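You operate a simulated robot arm through the tools that you are given. There is no shell and no other tool. Be economical: measure what you need, move in short steps, check, and stop when the job is done.

You run a simulated two-armed robot. Do the job below in one go: nothing can be reset, and whatever is moved stays where it is left.

Task
Put one of the black blocks from the lower shelf of the white table in the grey tray. Put the 10 A fuse from the top of the steel table on top of the yellow pad there and the 20 A fuse on the wide shelf of the steel rack. Press the orange button to switch it on. Fetch the paste tub and set it on the top of the test bench. Take the yellow stick and put it on top of the white plate. Press the drops button three times. Take the orange block on the top of the wooden bench and put it away on the shelf under the steel bench. Take the tin from the top of the wooden bench and put it on the back of the test bench. Turn the number two red handle to 4. Turn the number thirty-one grey switch to off. Take the yellow brush and put it on the top of the grey stand. Put the small white cap on the top of the grey stand away on the gauge shelf. Open the meter lid. The order is free. Set down upright: fuse, tin, yellow brush.

It is judged by the outcome, as a careful person would: the job done as asked, and still so three seconds after it is handed in. It fails if anything else is knocked over, pushed out of place, dropped, spilled or broken. A push-on lid holds only when it is set on centred and level and pressed home; a screw cap is set on level and turned clockwise until tight.

Robot
Two 6-joint arms with two-finger parallel grippers on one trunk, on a base that drives. Base frame: it is fixed to the floor where the robot stands at the start and does not move with it; the origin is under the middle of the robot, x ahead of it, y to its left, z up; the surface under the hand at the start is at about z = 0.74. Readings come in m, rad, newtons and seconds.
The left shoulder is at the start at [-0.089, 0.177, 0.806], the right one opposite. With the tool pointing down near the work surface each hand reaches from about 0.1 to 0.72 m from the robot's upright axis, wherever it stands, measured 20 degrees to its own side. Places, roughly: back of the test bench (100x18 cm) [-2.6, 4.86, 0.9]; black block (5x8x5 cm) [0.5, -0.6, 0.3]; drops button [-2.8, 4.6, 1.1]; fuse [0.5, -3.5, 1]; gauge shelf (26x65 cm) [-4.08, 1.1, 0.74]; grey tray (49x29x9 cm) [0.5, 0.4, 0.8]; meter lid [-0.3, 4.8, 1.5]; number thirty-one grey switch [0.7, 1.4, 1.3]; number two red handle [0.4, 2.1, 0.9]; orange block (6x3x2 cm) [0.7, 2.8, 0.9]; orange button [-4.7, 3.1, 0.9]; paste tub [-5.25, 3, 0.5]; shelf under the steel bench [0.6, 1.6, 0.2]; small white cap (3x3x3 cm) [0.8, -2.1, 0.8]; tin [0.75, 2.75, 1]; top of the grey stand [0.7, -2.2, 0.8]; top of the test bench (100x21 cm) [-2.6, 4.46, 0.9]; white plate [-5, 3.25, 1]; wide shelf of the steel rack [-3.1, -3.1, 0.9]; yellow brush (8x5x6 cm) [0.8, -0.4, 0.8]; yellow pad (6x5x4 cm) [0.7, -3.7, 0.9]; yellow stick (3x2x11 cm) [-3.1, 4.4, 1]. Payload 1.57 kg a hand.
The tool frame of a hand sits at the grasp point between the pads (the TCP): z along the fingers, y along the line on which they close. The tips reach 0.03 m beyond it. Largest opening 0.08 m; finger width 0.017, thickness 0.012; the body of the gripper, 0.04 by 0.082 m, starts 0.08 m behind the TCP.
Orientation is that of the tool frame in the base frame, as a unit quaternion [w, x, y, z]. With the fingers straight down and closing along the base's y, the tool's x points along the base's -x, its y along +y and its z along -z.

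Tools
- The arms move only by the tool servo_tool. It takes "left_moves", "right_moves" or both (then of equal length, played together; a hand with none holds still); each is a list of rows, each a list of 6 numbers: the shift along the tool's x, y, z in mm, then the turn, a rotation vector about the tool's x, y, z in degrees. In form: [[dx, dy, dz, ax, ay, az], ...]. A call has 1 to 20 rows; each row is the pose to reach, as a shift and turn from the pose commanded when the call began, along the tool's axes at that moment. "left_gripper" and "right_gripper" are, for a hand that has rows, the finger opening in mm, from 0 to 80, set as the call begins (left out, the last holds). Rows are played at 5 a second. More than 0.05 m and 0.15 rad between two rows, or a gripper value outside its range, and nothing of the call is played. Where a pose cannot be reached the arm comes as near as it can. A force on the tool above 40 N (or 10 N above the force at the start of the call, whichever is more), or a blocked arm, ends the call early, and 0.2 s more pass. Each finger travels about 0.072 m/s and halts on what it meets, pressing with about 42 N; the grip force reading is that of the motor and also rises with nothing between the fingers. The clock runs only during rows and for 0.2 s after the last one: add rows that repeat a pose to give the fingers time. It gives the time, the measured TCP pose, the force on the tool (base axes), the opening and the grip force at its end, in the units of the frame above (readings bear some noise), with the torque about the TCP (base axes, N m) and any sound that the robot's microphone picked up, and new pictures: "show" is both (left out), scene, wrist or none (wrist: the cameras of the hands that moved).
- Cameras (640 x 400 px; columns grow to the right, rows downward): "scene" is now at [0.0256, 0.0132, 1.5137]; the picture's right is [0.21, -0.98, 0.00], its down [-0.84, -0.18, -0.51] and it looks along [0.50, 0.11, -0.86] (base axes); focal length 282 px, centre (320, 200). "left" rides on the left gripper at [0.072, 0.007, -0.122] in its tool frame; the picture's right is [-0.09, 1.00, 0.00], its down [-0.84, -0.08, -0.54] and it looks along [-0.54, -0.05, 0.84] (tool axes); focal length 238 px, centre (320, 200). "right" rides on the right gripper at [0.072, -0.007, -0.122] in its tool frame; the picture's right is [0.09, 1.00, 0.00], its down [-0.84, 0.08, -0.54] and it looks along [-0.54, 0.05, 0.84] (tool axes); focal length 238 px, centre (320, 200). There is no depth. A picture from a camera that has moved, and an enlarged one, comes with that camera's place and axes in the base frame and with its lens.
- raise_lower(by): slides the trunk up (or, below 0, down) by that many m; the arms and the scene camera ride with it, the base frame stays. It gives what a move gives, with no picture.
- steer(legs): drives the robot by 1 to 6 legs, each [ahead, left, turn to the left] in m, m and rad, along the robot's own axes; the way and the turn of a leg run together, so that a leg with both is an arc; at most 1.5 m and 3.142 rad a leg. The arms and the cameras ride along, it lands a little off, and it stops where it bumps. It gives what a move gives, and a new picture of the scene camera.
- turn_head(pan, tilt): turns the head with the scene camera to pan (to the left, within 2.496 rad either way) and tilt (down, from -0.506 to 1.204), counted from straight ahead of the robot. It gives what a move gives, and a new picture of the scene camera.
- zoom(camera, box): a new picture of the part [left, top, right, bottom] of that camera's present view, enlarged. No time passes.
- job_done(): hands the job in; it is judged then, once.

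Work in short steps. Places have to be worked out from the pictures, the camera data and where the tool is seen: move nearer, look again, correct. Check each grasp and each placing, and mend what went wrong. You have 556 turns and 360 pictures in all, those below and enlarged ones among them. Open the grippers and draw the arms clear of the work before you hand the job in, unless the task says otherwise.

The tools are called after "Request:" by a JSON object that holds its "method" and its "body". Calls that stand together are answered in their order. servo_tool: Moves the arms, as the interface text tells. Its arguments: {"type":"object","properties":{"left_moves":{"type":"array","items":{"type":"array","items":{"type":"number"}}},"left_gripper":{"type":"number"},"right_moves":{"type":"array","items":{"type":"array","items":{"type":"number"}}},"right_gripper":{"type":"number"},"show":{"type":"string","enum":["both","scene","wrist","none"]}},"required":[]} The other tools are called the same way: raise_lower (by) slides the trunk up or down; steer (legs) drives the base; turn_head (pan, tilt) turns the head that bears the scene camera; zoom (camera, box) takes an enlarged picture of a part of a camera's view; job_done () hands the job in.

At the start:

```text
t: 0.0
left_tcp_pos: [0.4287, 0.1844, 1.0214]
left_tool_rot: [-0.001, 0.0, 1.0, 0.0]
left_contact_force: [-0.3, -0.4, 0.4]
left_moment: [0.02, 0.04, -0.01]
left_grip_width: 0.0802
left_finger_force: 0.0
right_tcp_pos: [0.4247, -0.2181, 1.0457]
right_tool_rot: [0.001, 0.0, 1.0, 0.0]
right_contact_force: [1.2, -0.1, 0.3]
right_moment: [-0.01, 0.03, 0.01]
right_grip_width: 0.08
right_finger_force: 0.0
trunk travel left (down, up): [-0.25, 0.078]
robot x, y, heading: [0.0011, 0.0005, -0.001]
head pan, tilt: [0.211, 1.037]
```

scene: 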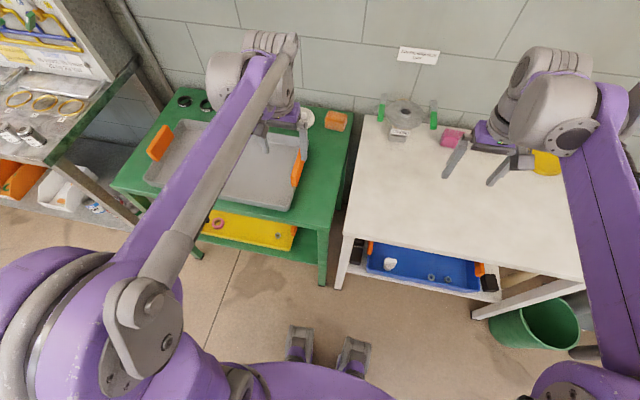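
right: 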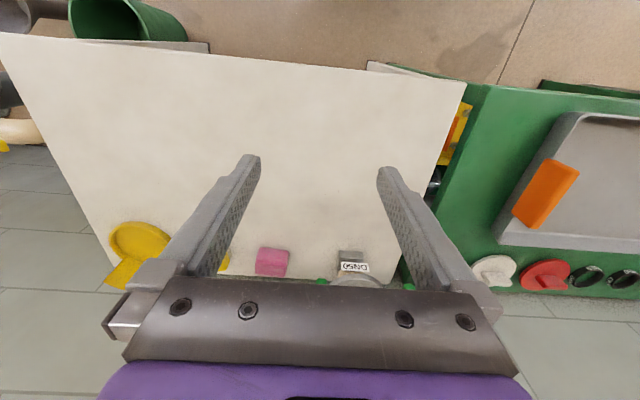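
left: 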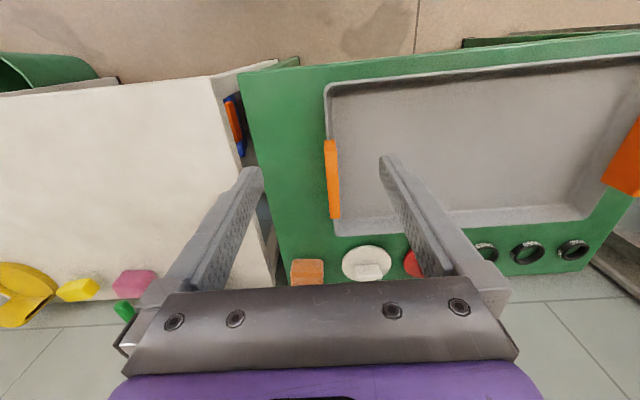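

I start by looking at the lower shelf of the white table and the yellow brush on top.

Request:
{"method": "turn_head", "body": {"pan": -0.6, "tilt": 0.8}}

Request:
{"method": "zoom", "body": {"camera": "scene", "box": [100, 100, 420, 300]}}

```text
t: 1.1
left_tcp_pos: [0.4294, 0.185, 1.0214]
left_tool_rot: [0.0, 0.0, 1.0, 0.0]
left_contact_force: [-0.6, 0.9, 0.3]
left_moment: [0.0, 0.01, 0.0]
left_grip_width: 0.0798
left_finger_force: 0.1
right_tcp_pos: [0.4251, -0.2173, 1.0468]
right_tool_rot: [0.0, 0.0, 1.0, 0.0]
right_contact_force: [0.2, 0.7, 0.2]
right_moment: [-0.01, -0.01, -0.04]
right_grip_width: 0.08
right_finger_force: 0.1
trunk travel left (down, up): [-0.25, 0.078]
robot x, y, heading: [0.0014, -0.0016, 0.001]
head pan, tilt: [-0.6, 0.799]
camera scene: at [0.0263, -0.0464, 1.5313], right [-0.56, -0.83, 0.0], down [-0.59, 0.4, -0.7], along [0.58, -0.39, -0.72], focal length 282 px, centre (320, 200)
```

scene: 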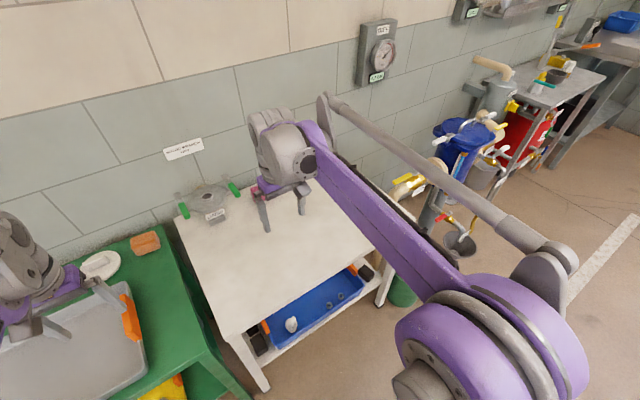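

```text
2.00 times, centred on (260, 200) of scene
camera zoom: at [0.0263, -0.0464, 1.5313], right [-0.56, -0.83, 0.0], down [-0.59, 0.4, -0.7], along [0.58, -0.39, -0.72], focal length 564 px, centre (440, 200)
```

zoom: 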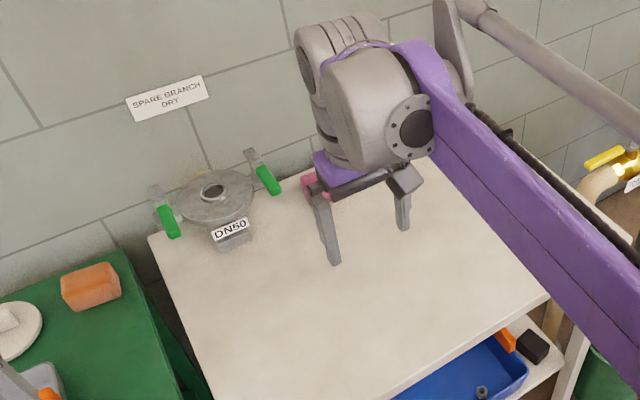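

The right-hand black block appears near (0.5,-0.63,0.3). I back off so that the arms are clear of the table and look at the shelf.

Request:
{"method": "steer", "body": {"legs": [[-0.45, -0.3, 0]]}}

Request:
{"method": "turn_head", "body": {"pan": 0, "tilt": 0.8}}

```text
t: 4.4
left_tcp_pos: [-0.0189, -0.1178, 1.0219]
left_tool_rot: [0.0, -0.002, 1.0, 0.0]
left_contact_force: [0.2, 0.5, 0.0]
left_moment: [-0.01, -0.01, 0.01]
left_grip_width: 0.0797
left_finger_force: 0.0
right_tcp_pos: [-0.0218, -0.5203, 1.0475]
right_tool_rot: [0.001, -0.001, 1.0, 0.0]
right_contact_force: [0.0, 0.6, 0.5]
right_moment: [0.02, 0.0, 0.0]
right_grip_width: 0.0798
right_finger_force: 0.1
trunk travel left (down, up): [-0.25, 0.078]
robot x, y, heading: [-0.4497, -0.3054, 0.004]
head pan, tilt: [-0.6, 0.799]
camera scene: at [-0.4211, -0.3494, 1.5314], right [-0.56, -0.83, 0.0], down [-0.59, 0.4, -0.7], along [0.58, -0.39, -0.72], focal length 282 px, centre (320, 200)
```

scene: 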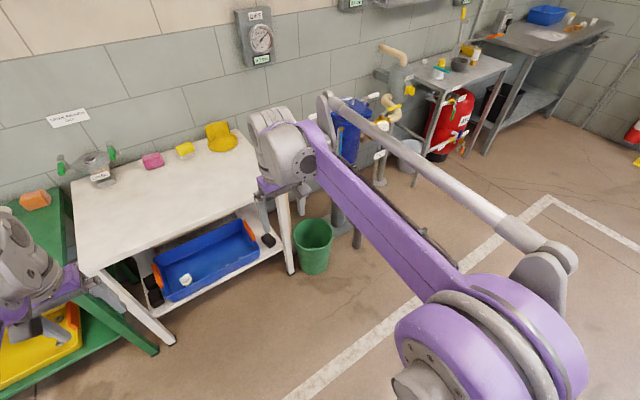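

```text
t: 5.4
left_tcp_pos: [-0.0189, -0.1186, 1.0219]
left_tool_rot: [0.0, -0.001, 1.0, 0.0]
left_contact_force: [-0.5, 0.6, 0.0]
left_moment: [0.0, -0.01, 0.0]
left_grip_width: 0.08
left_finger_force: 0.1
right_tcp_pos: [-0.023, -0.5211, 1.0468]
right_tool_rot: [0.0, 0.0, 1.0, 0.0]
right_contact_force: [0.1, 0.2, -0.2]
right_moment: [-0.02, 0.0, 0.04]
right_grip_width: 0.08
right_finger_force: 0.0
trunk travel left (down, up): [-0.25, 0.078]
robot x, y, heading: [-0.4471, -0.3021, 0.006]
head pan, tilt: [0.0, 0.799]
camera scene: at [-0.407, -0.3037, 1.5314], right [0.0, -1.0, 0.0], down [-0.72, 0.0, -0.7], along [0.7, 0.0, -0.72], focal length 282 px, centre (320, 200)
```

scene: 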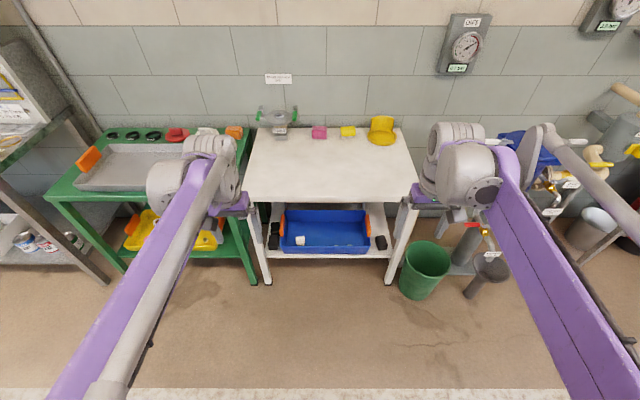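

I zoom in on the table top objects and on the shelf.

Request:
{"method": "zoom", "body": {"camera": "scene", "box": [240, 90, 432, 210]}}

Request:
{"method": "zoom", "body": {"camera": "scene", "box": [230, 180, 422, 300]}}

```text
3.33 times, centred on (336, 150) of scene
camera zoom: at [-0.407, -0.3037, 1.5314], right [0.0, -1.0, 0.0], down [-0.72, 0.0, -0.7], along [0.7, 0.0, -0.72], focal length 941 px, centre (267, 367)
```

zoom: 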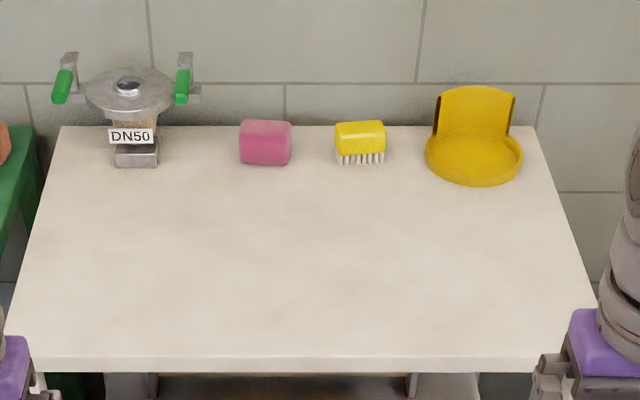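

```text
3.33 times, centred on (326, 240) of scene
camera zoom: at [-0.407, -0.3037, 1.5314], right [0.0, -1.0, 0.0], down [-0.72, 0.0, -0.7], along [0.7, 0.0, -0.72], focal length 941 px, centre (300, 67)
```

zoom: 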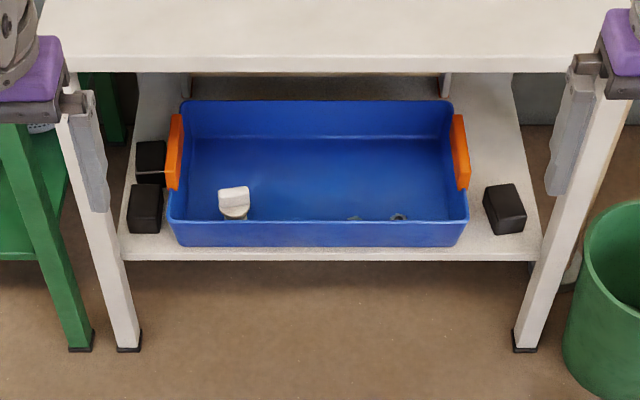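

I see one free black block at the right of the shelf, about (0.46,-0.62). I lower the trunk and tilt the right hand forward 45°, keeping the left hand high and drawn back.

Request:
{"method": "servo_tool", "body": {"right_moves": [[0, 0, 30, 0, -8, 0], [0, 0, 60, 0, -16, 0], [0, 0, 90, 0, -24, 0], [0, 0, 120, 0, -32, 0], [0, 0, 150, 0, -40, 0], [0, 0, 180, 0, -45, 0]], "left_moves": [[20, 0, -30, 0, 0, 0], [40, 0, -60, 0, 0, 0], [60, 0, -90, 0, 0, 0], [80, 0, -120, 0, 0, 0], [100, 0, -150, 0, 0, 0], [120, 0, -180, 0, 0, 0]], "right_gripper": 64, "show": "none"}}

Request:
{"method": "raise_lower", "body": {"by": -0.22}}

```text
t: 6.8
left_tcp_pos: [-0.1378, -0.1191, 1.2028]
left_tool_rot: [-0.001, 0.0, 1.0, 0.0]
left_contact_force: [-0.4, -0.6, 0.2]
left_moment: [-0.03, 0.03, 0.02]
left_grip_width: 0.08
left_finger_force: 0.1
right_tcp_pos: [-0.0223, -0.5211, 0.8666]
right_tool_rot: [0.384, 0.0, 0.924, 0.0]
right_contact_force: [0.0, 0.0, -1.5]
right_moment: [0.01, -0.03, 0.03]
right_grip_width: 0.0642
right_finger_force: 0.0
trunk travel left (down, up): [-0.25, 0.078]
robot x, y, heading: [-0.448, -0.3045, -0.003]
head pan, tilt: [0.0, 0.799]
```

```text
t: 9.1
left_tcp_pos: [-0.1385, -0.1179, 0.9813]
left_tool_rot: [0.0, -0.001, 1.0, 0.0]
left_contact_force: [-0.7, -0.1, 0.0]
left_moment: [0.01, -0.01, 0.0]
left_grip_width: 0.0799
left_finger_force: 0.1
right_tcp_pos: [-0.0223, -0.5198, 0.6466]
right_tool_rot: [0.383, -0.001, 0.924, 0.001]
right_contact_force: [-0.3, -1.1, -1.4]
right_moment: [-0.01, 0.0, 0.0]
right_grip_width: 0.0641
right_finger_force: 0.1
trunk travel left (down, up): [-0.03, 0.298]
robot x, y, heading: [-0.4513, -0.3029, 0.007]
head pan, tilt: [0.0, 0.799]
```

Orientation is right. I lower the hand to about z 0.42 and y -0.62, then drive near and look with the wrist camera.

Request:
{"method": "servo_tool", "body": {"right_moves": [[32, -20, 32, 0, 0, 0], [64, -40, 64, 0, 0, 0], [96, -60, 96, 0, 0, 0], [128, -80, 128, 0, 0, 0], [160, -100, 160, 0, 0, 0]], "show": "none"}}

Request:
{"method": "steer", "body": {"legs": [[0.28, 0, 0]]}}

Request:
{"method": "servo_tool", "body": {"right_moves": [[0, 0, 0, 0, 0, 0]], "show": "wrist"}}

```text
t: 10.3
left_tcp_pos: [-0.1372, -0.1184, 0.9818]
left_tool_rot: [0.0, 0.0, 1.0, -0.001]
left_contact_force: [-0.1, -0.5, 0.2]
left_moment: [-0.01, 0.01, -0.01]
left_grip_width: 0.0801
left_finger_force: 0.1
right_tcp_pos: [0.0022, -0.6281, 0.4368]
right_tool_rot: [0.381, 0.0, 0.925, 0.0]
right_contact_force: [0.3, -0.6, 1.3]
right_moment: [0.01, 0.02, 0.01]
right_grip_width: 0.0639
right_finger_force: 0.1
right hand out of reach, approached as far as the arm can: row 4, 5
trunk travel left (down, up): [-0.03, 0.298]
robot x, y, heading: [-0.4476, -0.3016, -0.001]
head pan, tilt: [0.0, 0.799]
```

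```text
t: 12.3
left_tcp_pos: [0.142, -0.1175, 0.9815]
left_tool_rot: [0.0, -0.001, 1.0, 0.0]
left_contact_force: [-0.5, 0.8, -0.1]
left_moment: [0.0, 0.01, -0.02]
left_grip_width: 0.0797
left_finger_force: 0.0
right_tcp_pos: [0.2846, -0.6268, 0.4376]
right_tool_rot: [0.382, 0.0, 0.924, 0.001]
right_contact_force: [0.0, 0.0, 0.4]
right_moment: [-0.01, -0.01, 0.01]
right_grip_width: 0.0643
right_finger_force: 0.1
trunk travel left (down, up): [-0.03, 0.298]
robot x, y, heading: [-0.1649, -0.3042, 0.007]
head pan, tilt: [0.0, 0.799]
camera scene: at [-0.0807, -0.303, 1.3041], right [0.0, -1.0, 0.0], down [-0.72, 0.0, -0.7], along [0.7, 0.0, -0.72], focal length 282 px, centre (320, 200)
```

scene: 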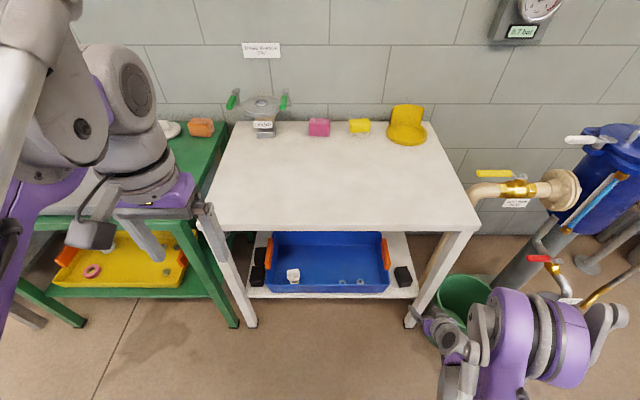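

```text
t: 12.7
left_tcp_pos: [0.1418, -0.1168, 0.9816]
left_tool_rot: [0.0, -0.001, 1.0, 0.0]
left_contact_force: [-0.3, -0.4, 0.0]
left_moment: [0.0, 0.01, 0.01]
left_grip_width: 0.08
left_finger_force: 0.0
right_tcp_pos: [0.2828, -0.627, 0.4388]
right_tool_rot: [0.382, -0.001, 0.924, 0.0]
right_contact_force: [0.4, 0.0, 0.3]
right_moment: [-0.02, 0.0, 0.01]
right_grip_width: 0.0642
right_finger_force: 0.1
trunk travel left (down, up): [-0.03, 0.298]
robot x, y, heading: [-0.1688, -0.298, 0.0]
head pan, tilt: [0.0, 0.799]
camera right: at [0.1455, -0.6328, 0.474], right [-0.07, 1.0, -0.06], down [0.21, 0.08, 0.97], along [0.98, 0.05, -0.21], focal length 238 px, centre (320, 200)
```

right: 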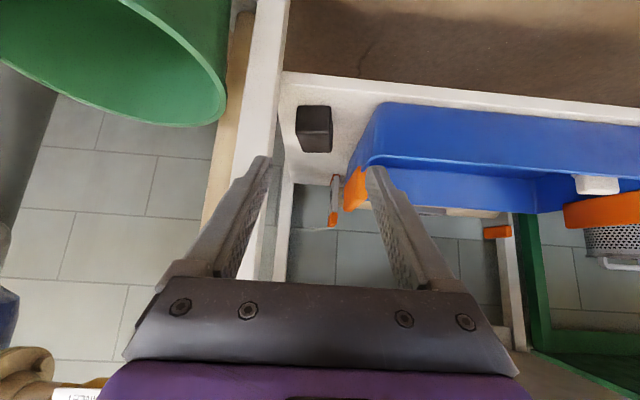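

The block is in view of the wrist camera; I zoom to measure it better.

Request:
{"method": "zoom", "body": {"camera": "right", "box": [240, 60, 432, 180]}}

Request:
{"method": "zoom", "body": {"camera": "scene", "box": [340, 200, 500, 300]}}

```text
3.33 times, centred on (336, 120) of right
camera zoom: at [0.1455, -0.6328, 0.474], right [-0.07, 1.0, -0.06], down [0.21, 0.08, 0.97], along [0.98, 0.05, -0.21], focal length 794 px, centre (267, 467)
```

zoom: 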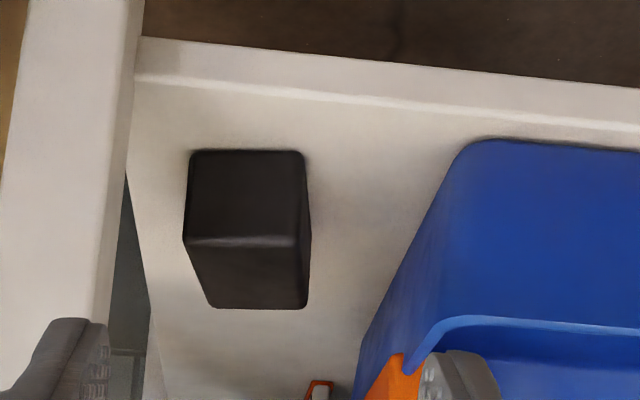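

```text
4.00 times, centred on (420, 250) of scene
camera zoom: at [-0.0811, -0.303, 1.3041], right [0.0, -1.0, 0.0], down [-0.72, 0.0, -0.7], along [0.7, 0.0, -0.72], focal length 1129 px, centre (-80, 0)
```

zoom: 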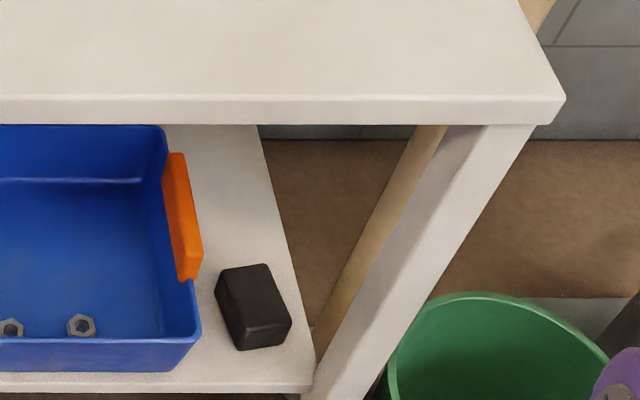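

Block: centre about (0.48,-0.635), z 0.27–0.315; leg inner face at y≈-0.676. I test the reach by going forward-down along the tool axis, stopping short of the block.

Request:
{"method": "servo_tool", "body": {"right_moves": [[0, 2, 40, 0, 0, 0], [0, 2, 80, 0, 0, 0], [0, 2, 110, 0, 0, 0]], "right_gripper": 70, "show": "wrist"}}

Request:
{"method": "raise_lower", "body": {"by": -0.03}}

```text
t: 13.5
left_tcp_pos: [0.1436, -0.1178, 0.981]
left_tool_rot: [-0.001, -0.002, 1.0, 0.0]
left_contact_force: [-0.4, -0.1, -0.9]
left_moment: [0.01, -0.04, -0.01]
left_grip_width: 0.0797
left_finger_force: 0.1
right_tcp_pos: [0.3616, -0.6254, 0.3587]
right_tool_rot: [0.381, -0.001, 0.924, 0.001]
right_contact_force: [0.8, -0.6, -0.1]
right_moment: [0.01, -0.05, 0.0]
right_grip_width: 0.0699
right_finger_force: 0.1
trunk travel left (down, up): [-0.03, 0.298]
robot x, y, heading: [-0.1685, -0.3042, -0.0]
head pan, tilt: [0.0, 0.799]
camera right: at [0.2241, -0.6307, 0.3957], right [-0.07, 1.0, -0.06], down [0.21, 0.08, 0.97], along [0.98, 0.05, -0.21], focal length 238 px, centre (320, 200)
```

right: 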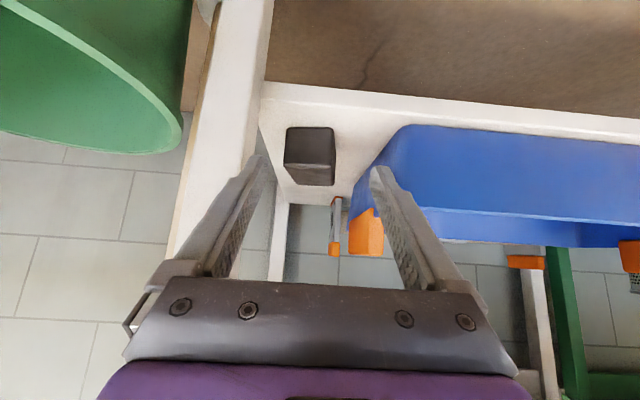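

```text
t: 14.2
left_tcp_pos: [0.1414, -0.1179, 0.9516]
left_tool_rot: [0.0, 0.0, 1.0, 0.0]
left_contact_force: [-0.3, 0.1, -0.5]
left_moment: [-0.02, 0.01, -0.01]
left_grip_width: 0.0801
left_finger_force: 0.0
right_tcp_pos: [0.361, -0.6252, 0.33]
right_tool_rot: [0.383, -0.001, 0.924, 0.001]
right_contact_force: [-0.1, 0.3, -0.3]
right_moment: [-0.05, 0.0, 0.0]
right_grip_width: 0.0697
right_finger_force: 0.1
trunk travel left (down, up): [0.0, 0.328]
robot x, y, heading: [-0.1631, -0.3017, -0.0]
head pan, tilt: [0.0, 0.799]
```

The leg is close on the right, so I go in high and a bit left, past the leg, then shift right over the block. I stop above it first.

Request:
{"method": "servo_tool", "body": {"right_moves": [[-21, 6, -21, 0, 0, 0], [-42, 12, -42, 0, 0, 0], [-69, 12, -15, 0, 0, 0], [-96, 12, 12, 0, 0, 0], [-123, 12, 39, 0, 0, 0], [-123, 1, 39, 0, 0, 0]], "right_gripper": 76, "show": "wrist"}}

```text
t: 15.6
left_tcp_pos: [0.1433, -0.1175, 0.9516]
left_tool_rot: [0.0, -0.001, 1.0, 0.0]
left_contact_force: [0.3, -0.3, -0.2]
left_moment: [0.03, -0.04, 0.02]
left_grip_width: 0.0799
left_finger_force: 0.1
right_tcp_pos: [0.4745, -0.6239, 0.3896]
right_tool_rot: [0.381, -0.001, 0.925, 0.001]
right_contact_force: [-0.8, 0.6, 0.2]
right_moment: [0.03, -0.04, 0.02]
right_grip_width: 0.0759
right_finger_force: 0.0
trunk travel left (down, up): [0.0, 0.328]
robot x, y, heading: [-0.1647, -0.3019, 0.005]
head pan, tilt: [0.0, 0.799]
camera right: at [0.3372, -0.6289, 0.4256], right [-0.07, 1.0, -0.06], down [0.21, 0.08, 0.97], along [0.98, 0.05, -0.21], focal length 238 px, centre (320, 200)
```

right: 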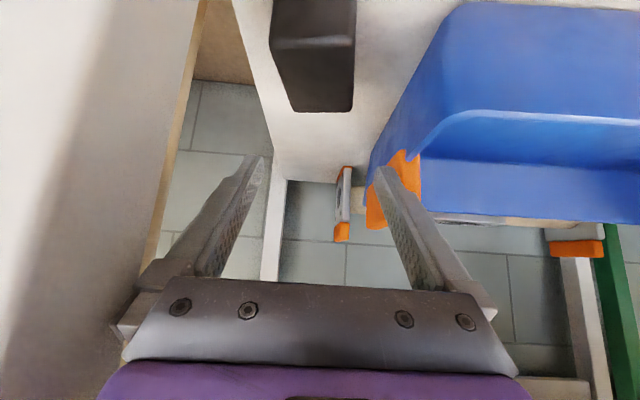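

The fingers straddle the block with the leg cleared. I descend onto it.

Request:
{"method": "servo_tool", "body": {"right_moves": [[21, 0, 19, 0, 0, 0], [42, 0, 38, 0, 0, 0], [61, 0, 56, 0, 0, 0]], "show": "wrist"}}

```text
t: 16.4
left_tcp_pos: [0.1423, -0.1174, 0.9519]
left_tool_rot: [0.0, -0.002, 1.0, 0.0]
left_contact_force: [0.3, 0.0, 0.9]
left_moment: [-0.02, 0.01, -0.01]
left_grip_width: 0.0799
left_finger_force: 0.2
right_tcp_pos: [0.4722, -0.6242, 0.3058]
right_tool_rot: [0.381, -0.001, 0.924, 0.0]
right_contact_force: [-0.7, 0.8, 0.6]
right_moment: [0.01, 0.0, -0.01]
right_grip_width: 0.0759
right_finger_force: 0.0
trunk travel left (down, up): [0.0, 0.328]
robot x, y, heading: [-0.1694, -0.2994, 0.001]
head pan, tilt: [0.0, 0.799]
camera right: at [0.3339, -0.6294, 0.3422], right [-0.07, 1.0, -0.06], down [0.21, 0.08, 0.97], along [0.98, 0.05, -0.21], focal length 238 px, centre (320, 200)
```

right: 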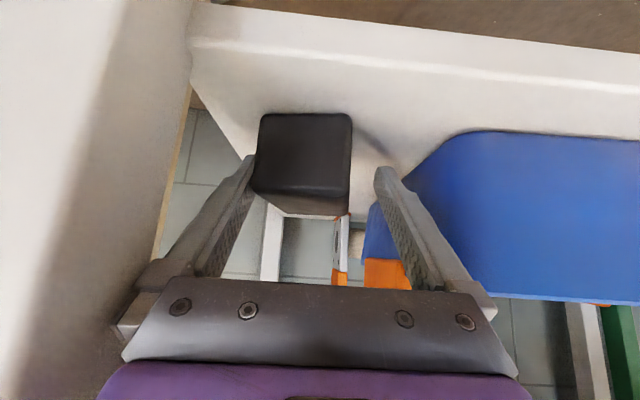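

The fingers straddle the block; I close.

Request:
{"method": "servo_tool", "body": {"right_moves": [[0, 0, 0, 0, 0, 0], [0, 0, 0, 0, 0, 0], [0, 0, 0, 0, 0, 0], [0, 0, 0, 0, 0, 0]], "right_gripper": 10, "show": "wrist"}}

```text
t: 17.4
left_tcp_pos: [0.1416, -0.1166, 0.951]
left_tool_rot: [0.0, -0.001, 1.0, -0.001]
left_contact_force: [-0.5, -0.1, 0.2]
left_moment: [0.04, -0.01, 0.03]
left_grip_width: 0.0802
left_finger_force: 0.0
right_tcp_pos: [0.4719, -0.624, 0.3064]
right_tool_rot: [0.382, 0.0, 0.924, 0.0]
right_contact_force: [-0.9, 1.4, 0.6]
right_moment: [0.09, -0.07, 0.07]
right_grip_width: 0.0495
right_finger_force: 42.6
trunk travel left (down, up): [0.0, 0.328]
robot x, y, heading: [-0.1684, -0.3045, 0.001]
head pan, tilt: [0.0, 0.799]
camera right: at [0.3338, -0.6293, 0.3426], right [-0.07, 1.0, -0.06], down [0.21, 0.08, 0.97], along [0.98, 0.05, -0.21], focal length 238 px, centre (320, 200)
```

right: 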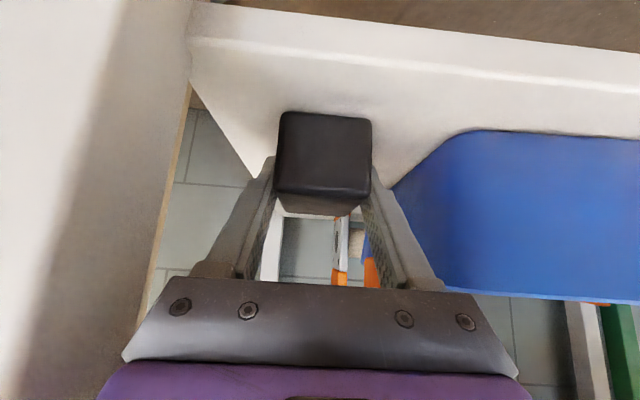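

Block held. I lift it, shift slightly left to clear the leg, and back the robot out.

Request:
{"method": "servo_tool", "body": {"right_moves": [[-20, 4, -20, 0, 0, 0], [-42, 10, -42, 0, 0, 0], [-64, 14, -64, 0, 0, 0]], "show": "none"}}

Request:
{"method": "steer", "body": {"legs": [[-0.45, 0, 0]]}}

Request:
{"method": "raise_lower", "body": {"by": 0.3}}

```text
t: 18.2
left_tcp_pos: [0.1429, -0.117, 0.9508]
left_tool_rot: [0.0, -0.001, 1.0, 0.0]
left_contact_force: [-0.2, -0.5, -0.5]
left_moment: [0.01, 0.0, -0.01]
left_grip_width: 0.0797
left_finger_force: 0.0
right_tcp_pos: [0.4722, -0.6081, 0.3983]
right_tool_rot: [0.382, -0.001, 0.924, 0.001]
right_contact_force: [0.2, 0.3, -0.8]
right_moment: [0.02, 0.02, -0.01]
right_grip_width: 0.0495
right_finger_force: 41.8
trunk travel left (down, up): [0.0, 0.328]
robot x, y, heading: [-0.1664, -0.3003, 0.004]
head pan, tilt: [0.0, 0.799]
```

```text
t: 20.9
left_tcp_pos: [-0.3065, -0.1199, 0.9517]
left_tool_rot: [0.001, 0.0, 1.0, 0.0]
left_contact_force: [0.0, 0.1, 0.7]
left_moment: [-0.01, -0.02, 0.0]
left_grip_width: 0.0799
left_finger_force: 0.0
right_tcp_pos: [0.0208, -0.6105, 0.3979]
right_tool_rot: [0.381, 0.0, 0.924, 0.0]
right_contact_force: [0.0, 1.1, -1.6]
right_moment: [0.04, 0.05, 0.0]
right_grip_width: 0.0494
right_finger_force: 42.3
trunk travel left (down, up): [0.0, 0.328]
robot x, y, heading: [-0.6165, -0.3015, -0.002]
head pan, tilt: [0.0, 0.799]
camera scene: at [-0.5261, -0.3036, 1.2805], right [0.0, -1.0, 0.0], down [-0.72, 0.0, -0.7], along [0.7, 0.0, -0.72], focal length 282 px, centre (320, 200)
```

scene: 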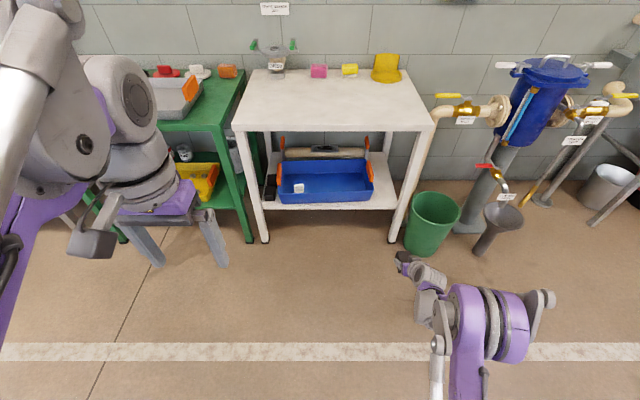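

```text
t: 23.9
left_tcp_pos: [-0.3081, -0.1189, 1.2517]
left_tool_rot: [0.0, -0.001, 1.0, 0.001]
left_contact_force: [0.5, -0.2, 0.8]
left_moment: [0.0, -0.01, 0.04]
left_grip_width: 0.0802
left_finger_force: 0.0
right_tcp_pos: [0.0203, -0.6109, 0.6967]
right_tool_rot: [0.381, 0.0, 0.924, 0.0]
right_contact_force: [0.4, 0.0, -2.0]
right_moment: [-0.03, 0.01, -0.04]
right_grip_width: 0.0496
right_finger_force: 42.4
trunk travel left (down, up): [-0.3, 0.028]
robot x, y, heading: [-0.6126, -0.3046, 0.004]
head pan, tilt: [0.0, 0.799]
```

The block came out cleanly. I raise the right hand (keeping its 45° tilt) and bring it inward before driving to the tray.

Request:
{"method": "servo_tool", "body": {"right_moves": [[-35, 25, -35, 0, 0, 0], [-70, 50, -70, 0, 0, 0], [-105, 75, -105, 0, 0, 0], [-140, 100, -140, 0, 0, 0], [-175, 125, -175, 0, 0, 0], [-205, 150, -205, 0, 0, 0]], "show": "none"}}

Request:
{"method": "steer", "body": {"legs": [[0, 0.8, 0], [0.3, 0, 0]]}}

```text
refused: row 1 steps farther than a row can; nothing moved
```

```text
t: 33.1
left_tcp_pos: [-0.0067, 0.6928, 1.2507]
left_tool_rot: [0.001, 0.0, 1.0, -0.001]
left_contact_force: [0.6, -0.6, 0.5]
left_moment: [0.0, 0.0, 0.0]
left_grip_width: 0.0798
left_finger_force: 0.1
right_tcp_pos: [0.3229, 0.2003, 0.697]
right_tool_rot: [0.382, 0.0, 0.924, 0.0]
right_contact_force: [0.3, 0.5, -1.9]
right_moment: [-0.05, 0.01, 0.01]
right_grip_width: 0.0494
right_finger_force: 41.7
trunk travel left (down, up): [-0.3, 0.028]
robot x, y, heading: [-0.3131, 0.5109, 0.001]
head pan, tilt: [0.0, 0.799]
camera scene: at [-0.2769, 0.5071, 1.5861], right [0.0, -1.0, 0.0], down [-0.72, 0.0, -0.7], along [0.7, 0.0, -0.72], focal length 282 px, centre (320, 200)
```

scene: 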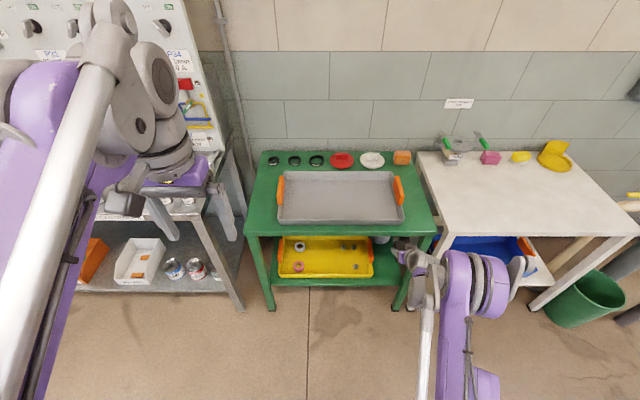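

The raise was refused (row too long) but the drive ran; the hand is just in front of the table edge, without contact. I back off, then raise.

Request:
{"method": "steer", "body": {"legs": [[-0.12, 0, 0]]}}

Request:
{"method": "servo_tool", "body": {"right_moves": [[-28, 18, -28, 0, 0, 0], [-56, 36, -56, 0, 0, 0], [-84, 54, -84, 0, 0, 0], [-112, 72, -112, 0, 0, 0], [-140, 90, -140, 0, 0, 0], [-168, 108, -168, 0, 0, 0], [-196, 126, -196, 0, 0, 0]], "show": "none"}}

```text
t: 34.3
left_tcp_pos: [-0.1254, 0.6931, 1.2518]
left_tool_rot: [0.0, -0.001, 1.0, 0.0]
left_contact_force: [-0.6, -0.1, -0.1]
left_moment: [0.01, -0.04, -0.01]
left_grip_width: 0.0802
left_finger_force: 0.1
right_tcp_pos: [0.2046, 0.2013, 0.6982]
right_tool_rot: [0.382, -0.001, 0.924, 0.001]
right_contact_force: [-0.6, -1.5, -1.6]
right_moment: [0.02, 0.0, 0.02]
right_grip_width: 0.0496
right_finger_force: 42.3
trunk travel left (down, up): [-0.3, 0.028]
robot x, y, heading: [-0.4329, 0.506, 0.007]
head pan, tilt: [0.0, 0.799]
camera scene: at [-0.3955, 0.5069, 1.5864], right [0.0, -1.0, 0.0], down [-0.72, 0.0, -0.7], along [0.7, 0.0, -0.72], focal length 282 px, centre (320, 200)
```

scene: 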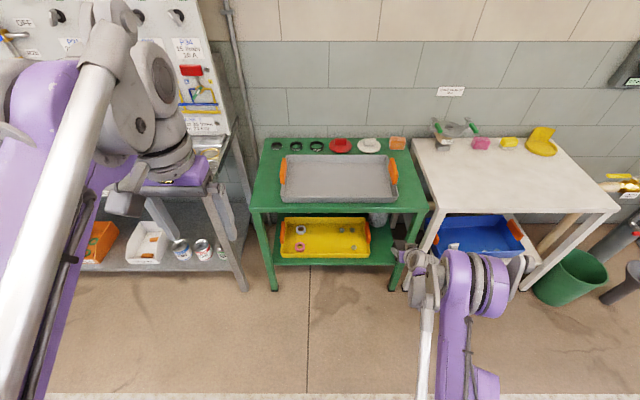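

```text
t: 35.9
left_tcp_pos: [-0.1268, 0.6936, 1.2508]
left_tool_rot: [0.0, -0.001, 1.0, 0.0]
left_contact_force: [-0.1, 0.0, -0.6]
left_moment: [-0.01, 0.02, 0.02]
left_grip_width: 0.08
left_finger_force: 0.1
right_tcp_pos: [0.2019, 0.3272, 0.9761]
right_tool_rot: [0.382, 0.0, 0.924, 0.0]
right_contact_force: [0.7, 0.4, -0.8]
right_moment: [-0.03, 0.01, -0.02]
right_grip_width: 0.0496
right_finger_force: 41.7
trunk travel left (down, up): [-0.3, 0.028]
robot x, y, heading: [-0.4307, 0.5088, 0.002]
head pan, tilt: [0.0, 0.799]
```

Raised. Drive forward so the block is over the tray.

Request:
{"method": "steer", "body": {"legs": [[0.33, 0.04, 0]]}}

Request:
{"method": "servo_tool", "body": {"right_moves": [[28, 0, 28, 0, 0, 0], [56, 0, 56, 0, 0, 0], [84, 0, 84, 0, 0, 0]], "show": "both"}}

```text
t: 38.1
left_tcp_pos: [0.201, 0.7336, 1.2505]
left_tool_rot: [0.001, -0.001, 1.0, -0.001]
left_contact_force: [-0.7, 0.8, -0.2]
left_moment: [0.01, 0.0, 0.01]
left_grip_width: 0.0801
left_finger_force: 0.0
right_tcp_pos: [0.5322, 0.369, 0.9747]
right_tool_rot: [0.382, 0.0, 0.924, 0.001]
right_contact_force: [0.2, -0.7, -1.4]
right_moment: [-0.01, 0.05, -0.02]
right_grip_width: 0.0493
right_finger_force: 41.8
trunk travel left (down, up): [-0.3, 0.028]
robot x, y, heading: [-0.1064, 0.5517, 0.002]
head pan, tilt: [0.0, 0.799]
camera scene: at [-0.0678, 0.5478, 1.5861], right [0.0, -1.0, 0.0], down [-0.72, 0.0, -0.7], along [0.7, 0.0, -0.72], focal length 282 px, centre (320, 200)
```

scene: 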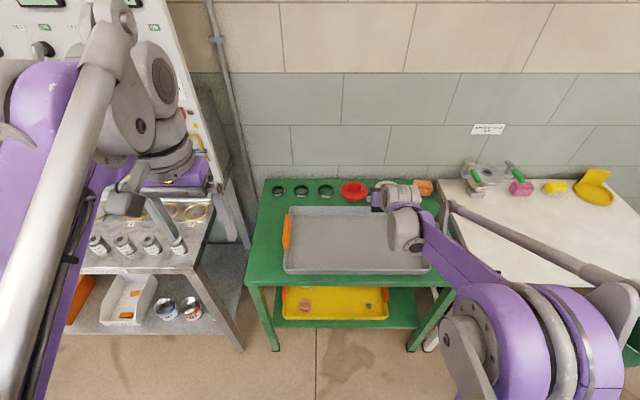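

```text
t: 38.9
left_tcp_pos: [0.2027, 0.7346, 1.2516]
left_tool_rot: [0.0, -0.002, 1.0, 0.0]
left_contact_force: [0.7, -0.5, 0.5]
left_moment: [0.03, 0.04, -0.01]
left_grip_width: 0.0803
left_finger_force: 0.0
right_tcp_pos: [0.5335, 0.3677, 0.8559]
right_tool_rot: [0.381, -0.001, 0.924, 0.001]
right_contact_force: [-1.1, -0.9, -1.6]
right_moment: [0.01, -0.01, 0.0]
right_grip_width: 0.0495
right_finger_force: 41.4
trunk travel left (down, up): [-0.3, 0.028]
robot x, y, heading: [-0.1028, 0.5503, 0.003]
head pan, tilt: [0.0, 0.799]
camera scene: at [-0.0668, 0.5476, 1.5862], right [0.0, -1.0, 0.0], down [-0.72, 0.0, -0.7], along [0.7, 0.0, -0.72], focal length 282 px, centre (320, 200)
camera right: at [0.3957, 0.362, 0.8921], right [-0.07, 1.0, -0.06], down [0.21, 0.08, 0.97], along [0.98, 0.05, -0.22], focal length 238 px, centre (320, 200)
```

scene: 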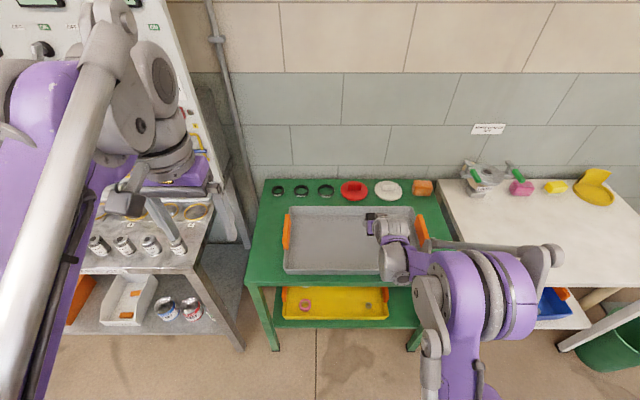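
right: 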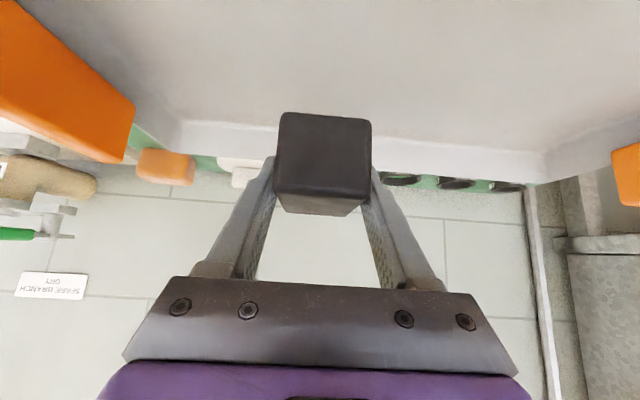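

The block is over the tray floor; I descend until near contact.

Request:
{"method": "servo_tool", "body": {"right_moves": [[24, 0, 24, 0, 0, 0], [42, 0, 42, 0, 0, 0], [47, 0, 47, 0, 0, 0], [51, 0, 51, 0, 0, 0]], "show": "wrist"}}

```text
t: 39.9
left_tcp_pos: [0.2019, 0.7338, 1.2507]
left_tool_rot: [-0.001, -0.001, 1.0, 0.0]
left_contact_force: [-0.5, 0.5, 0.3]
left_moment: [0.03, -0.01, -0.01]
left_grip_width: 0.0801
left_finger_force: 0.1
right_tcp_pos: [0.5335, 0.3674, 0.7839]
right_tool_rot: [0.382, -0.001, 0.924, 0.0]
right_contact_force: [0.3, -0.4, -1.1]
right_moment: [-0.01, -0.02, -0.02]
right_grip_width: 0.0498
right_finger_force: 41.9
trunk travel left (down, up): [-0.3, 0.028]
robot x, y, heading: [-0.1077, 0.5498, 0.008]
head pan, tilt: [0.0, 0.799]
camera right: at [0.3949, 0.3627, 0.8205], right [-0.07, 1.0, -0.06], down [0.21, 0.08, 0.97], along [0.98, 0.05, -0.21], focal length 238 px, centre (320, 200)
```

right: 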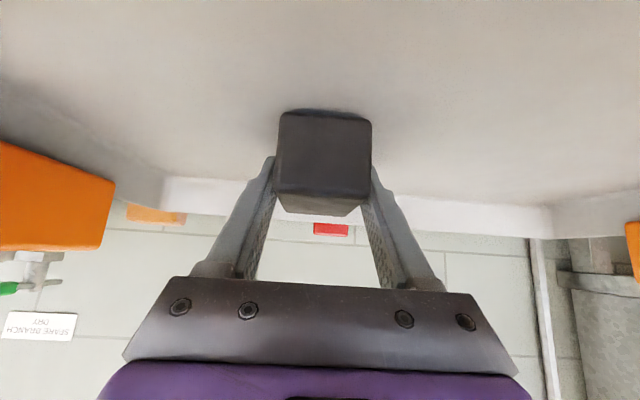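

Shadow shows it is nearly down. I go down a few mm more in fine steps until contact.

Request:
{"method": "servo_tool", "body": {"right_moves": [[2, 0, 2, 0, 0, 0], [4, 0, 4, 0, 0, 0], [6, 0, 6, 0, 0, 0], [8, 0, 8, 0, 0, 0], [10, 0, 10, 0, 0, 0], [12, 0, 12, 0, 0, 0]], "show": "none"}}

```text
t: 40.8
left_tcp_pos: [0.1993, 0.7336, 1.2527]
left_tool_rot: [0.001, -0.001, 1.0, 0.0]
left_contact_force: [0.3, -1.3, -0.2]
left_moment: [-0.04, 0.0, 0.0]
left_grip_width: 0.08
left_finger_force: 0.1
right_tcp_pos: [0.5334, 0.3686, 0.7806]
right_tool_rot: [0.387, 0.0, 0.922, 0.0]
right_contact_force: [-3.3, -0.5, 31.3]
right_moment: [0.04, 1.0, -0.01]
right_grip_width: 0.0493
right_finger_force: 42.0
trunk travel left (down, up): [-0.3, 0.028]
robot x, y, heading: [-0.1055, 0.5503, 0.001]
head pan, tilt: [0.0, 0.799]
stopped in row 4 (right hand): the force on the tool passed its limit at 42 N (the readings are from after the stop); the commanded pose is now the measured one
```

Contact made at z≈0.781. I release and lift out.

Request:
{"method": "servo_tool", "body": {"right_moves": [[-1, 0, -1, 0, 0, 0], [-1, 0, -1, 0, 0, 0], [-1, 0, -1, 0, 0, 0], [-25, 0, -25, 0, 0, 0], [-50, 0, -50, 0, 0, 0], [-85, 0, -85, 0, 0, 0], [-120, 0, -120, 0, 0, 0]], "right_gripper": 80, "show": "wrist"}}

```text
t: 42.4
left_tcp_pos: [0.2008, 0.7332, 1.252]
left_tool_rot: [0.0, -0.001, 1.0, 0.0]
left_contact_force: [-0.2, -0.2, -0.2]
left_moment: [-0.01, -0.03, 0.01]
left_grip_width: 0.0804
left_finger_force: 0.0
right_tcp_pos: [0.5307, 0.3683, 0.9478]
right_tool_rot: [0.384, -0.001, 0.923, 0.001]
right_contact_force: [-0.7, 0.0, 0.2]
right_moment: [-0.01, -0.03, 0.02]
right_grip_width: 0.0801
right_finger_force: 0.0
trunk travel left (down, up): [-0.3, 0.028]
robot x, y, heading: [-0.107, 0.5497, 0.001]
head pan, tilt: [0.0, 0.799]
camera right: at [0.3924, 0.3626, 0.9834], right [-0.07, 1.0, -0.07], down [0.2, 0.08, 0.98], along [0.98, 0.05, -0.21], focal length 238 px, centre (320, 200)
```

right: 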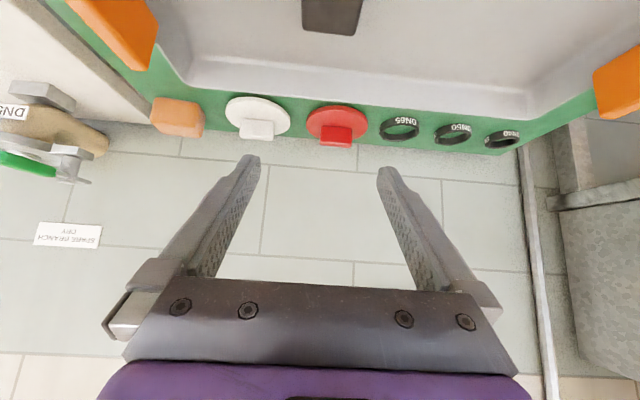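

Block is in the tray. Now I go to the steel bench: back off, straighten the right hand, and look at the panel.

Request:
{"method": "steer", "body": {"legs": [[-0.3, 0, 0], [0, 0.9, 0]]}}

Request:
{"method": "servo_tool", "body": {"right_moves": [[0, 0, 0, 0, 8, 0], [0, 0, 0, 0, 16, 0], [0, 0, 0, 0, 24, 0], [0, 0, 0, 0, 32, 0], [0, 0, 0, 0, 40, 0], [0, 0, 0, 0, 45, 0]], "show": "none"}}

Request:
{"method": "turn_head", "body": {"pan": 0, "tilt": 0.3}}

```text
t: 52.2
left_tcp_pos: [-0.0935, 1.6287, 1.2513]
left_tool_rot: [0.0, 0.002, 1.0, 0.0]
left_contact_force: [-0.3, 1.1, 0.1]
left_moment: [0.0, -0.03, 0.01]
left_grip_width: 0.0799
left_finger_force: 0.1
right_tcp_pos: [0.2327, 1.2631, 0.9481]
right_tool_rot: [0.384, 0.002, 0.923, 0.0]
right_contact_force: [0.6, -0.4, 0.0]
right_moment: [0.03, 0.0, -0.01]
right_grip_width: 0.0802
right_finger_force: 0.1
trunk travel left (down, up): [-0.3, 0.028]
robot x, y, heading: [-0.3998, 1.445, -0.009]
head pan, tilt: [0.0, 0.799]
camera scene: at [-0.3648, 1.4459, 1.5862], right [0.0, -1.0, 0.0], down [-0.72, 0.0, -0.7], along [0.7, 0.0, -0.72], focal length 282 px, centre (320, 200)
```

scene: 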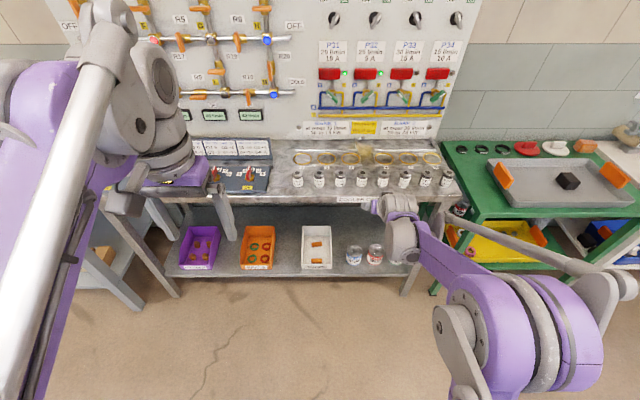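

```text
t: 53.6
left_tcp_pos: [-0.0932, 1.6298, 1.2502]
left_tool_rot: [-0.001, 0.002, 1.0, -0.001]
left_contact_force: [0.1, -0.2, -0.9]
left_moment: [-0.02, -0.04, -0.02]
left_grip_width: 0.0798
left_finger_force: 0.1
right_tcp_pos: [0.233, 1.2611, 0.9474]
right_tool_rot: [0.001, 0.002, 1.0, 0.0]
right_contact_force: [0.5, 0.8, 0.5]
right_moment: [0.01, -0.02, 0.0]
right_grip_width: 0.08
right_finger_force: 0.1
trunk travel left (down, up): [-0.3, 0.028]
robot x, y, heading: [-0.408, 1.4481, -0.002]
head pan, tilt: [0.0, 0.799]
```

```text
t: 54.6
left_tcp_pos: [-0.0948, 1.6299, 1.2513]
left_tool_rot: [-0.001, 0.003, 1.0, 0.0]
left_contact_force: [-0.3, 0.9, 0.3]
left_moment: [-0.01, 0.0, -0.01]
left_grip_width: 0.0799
left_finger_force: 0.1
right_tcp_pos: [0.2332, 1.2619, 0.9465]
right_tool_rot: [0.002, 0.002, 1.0, 0.0]
right_contact_force: [0.4, -0.4, -0.4]
right_moment: [0.05, -0.01, 0.01]
right_grip_width: 0.0803
right_finger_force: 0.0
trunk travel left (down, up): [-0.3, 0.028]
robot x, y, heading: [-0.4043, 1.4461, -0.007]
head pan, tilt: [0.0, 0.3]
camera scene: at [-0.3521, 1.4458, 1.6305], right [0.0, -1.0, 0.0], down [-0.3, 0.0, -0.95], along [0.95, 0.0, -0.3], focal length 282 px, centre (320, 200)
```

scene: 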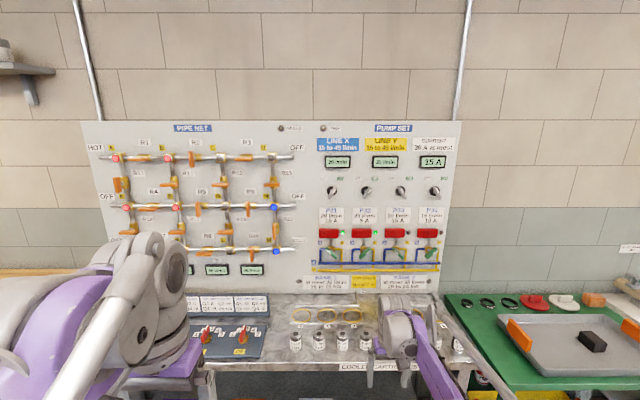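

I zoom into the pump panel and the red handles.

Request:
{"method": "zoom", "body": {"camera": "scene", "box": [300, 120, 460, 220]}}

Request:
{"method": "zoom", "body": {"camera": "scene", "box": [300, 200, 460, 300]}}

Request:
{"method": "zoom", "body": {"camera": "scene", "box": [160, 255, 320, 355]}}

```text
4.00 times, centred on (380, 170) of scene
camera zoom: at [-0.3521, 1.4458, 1.6305], right [0.0, -1.0, 0.0], down [-0.3, 0.0, -0.95], along [0.95, 0.0, -0.3], focal length 1129 px, centre (80, 320)
```

zoom: 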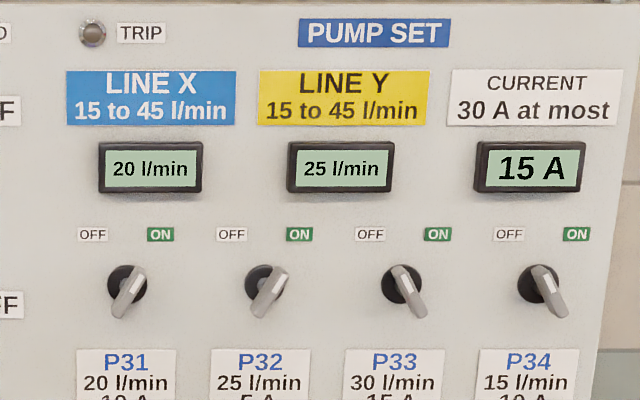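

```text
4.00 times, centred on (380, 250) of scene
camera zoom: at [-0.3521, 1.4458, 1.6305], right [0.0, -1.0, 0.0], down [-0.3, 0.0, -0.95], along [0.95, 0.0, -0.3], focal length 1129 px, centre (80, 0)
```

zoom: 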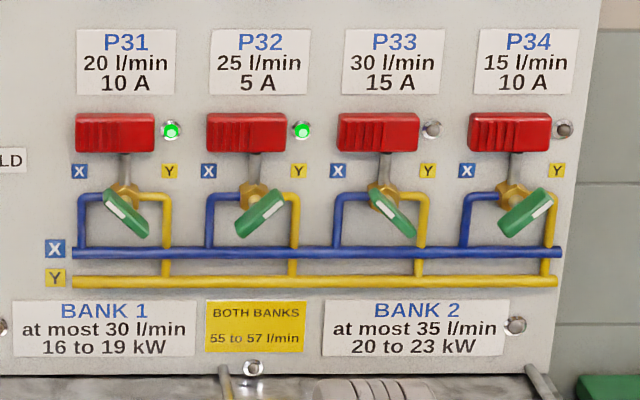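

```text
4.00 times, centred on (240, 305) of scene
camera zoom: at [-0.3521, 1.4458, 1.6305], right [0.0, -1.0, 0.0], down [-0.3, 0.0, -0.95], along [0.95, 0.0, -0.3], focal length 1129 px, centre (640, -220)
```

zoom: 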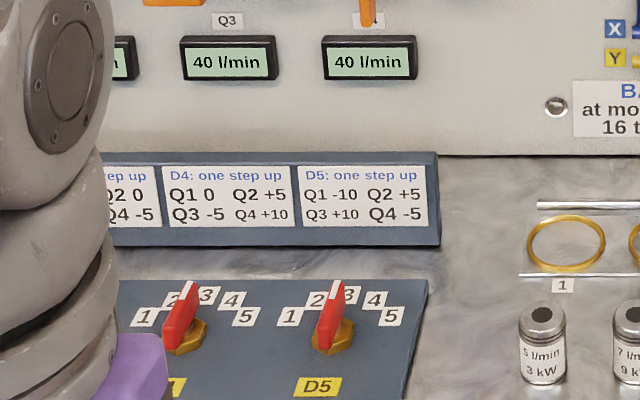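

P31 and P32 are on; P31's lever leans right with its white mark to ON. I bring the right hand up, horizontal, in front of P31 at about (0.4,1.4,1.33).

Request:
{"method": "servo_tool", "body": {"right_moves": [[-10, 11, -32, 0, -7.5, 0], [-20, 23, -64, 0, -15, 0], [-30, 34, -96, 0, -22.5, 0], [-40, 46, -128, 0, -30, 0], [-50, 57, -160, 0, -37.5, 0], [-60, 69, -192, 0, -45, 0], [-70, 80, -224, 0, -52.5, 0], [-80, 92, -255, 0, -60, 0], [-90, 103, -287, 0, -67.5, 0], [-100, 115, -319, 0, -75, 0], [-110, 126, -351, 0, -82.5, 0], [-120, 138, -383, 0, -90, 0]], "right_gripper": 60, "show": "both"}}

```text
t: 57.2
left_tcp_pos: [-0.0927, 1.6306, 1.2508]
left_tool_rot: [0.0, 0.003, 1.0, 0.0]
left_contact_force: [-0.8, -0.7, 0.1]
left_moment: [0.0, -0.01, 0.01]
left_grip_width: 0.0799
left_finger_force: 0.0
right_tcp_pos: [0.3524, 1.399, 1.3305]
right_tool_rot: [0.708, 0.001, 0.706, -0.001]
right_contact_force: [0.5, -0.2, -0.4]
right_moment: [-0.07, 0.0, -0.02]
right_grip_width: 0.0601
right_finger_force: 0.1
trunk travel left (down, up): [-0.3, 0.028]
robot x, y, heading: [-0.4088, 1.4433, -0.002]
head pan, tilt: [0.0, 0.3]
camera scene: at [-0.3517, 1.4462, 1.6306], right [0.0, -1.0, 0.0], down [-0.3, 0.0, -0.96], along [0.96, 0.0, -0.3], focal length 282 px, centre (320, 200)
camera right: at [0.2296, 1.3946, 1.2586], right [0.0, 1.0, -0.09], down [-0.54, 0.08, 0.83], along [0.84, 0.05, 0.54], focal length 238 px, centre (320, 200)
```

scene: 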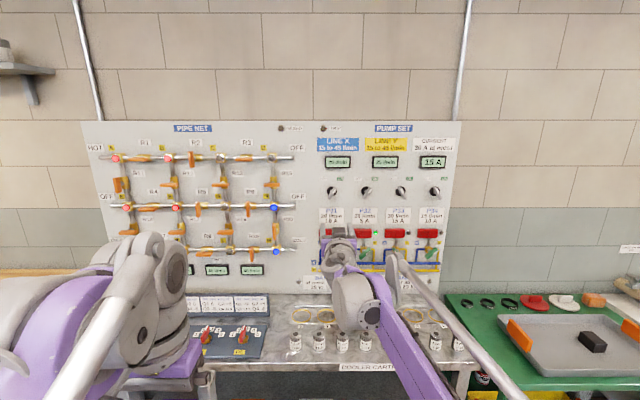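
right: 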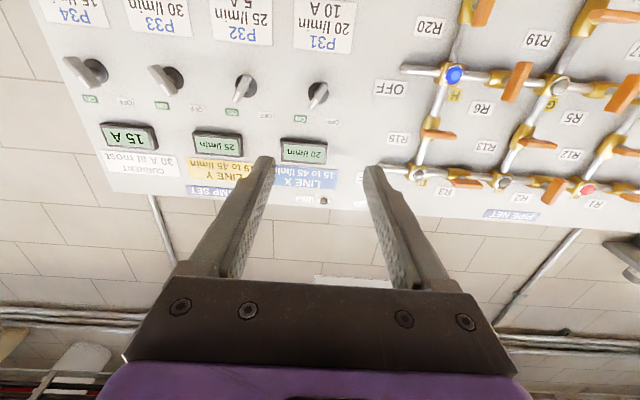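

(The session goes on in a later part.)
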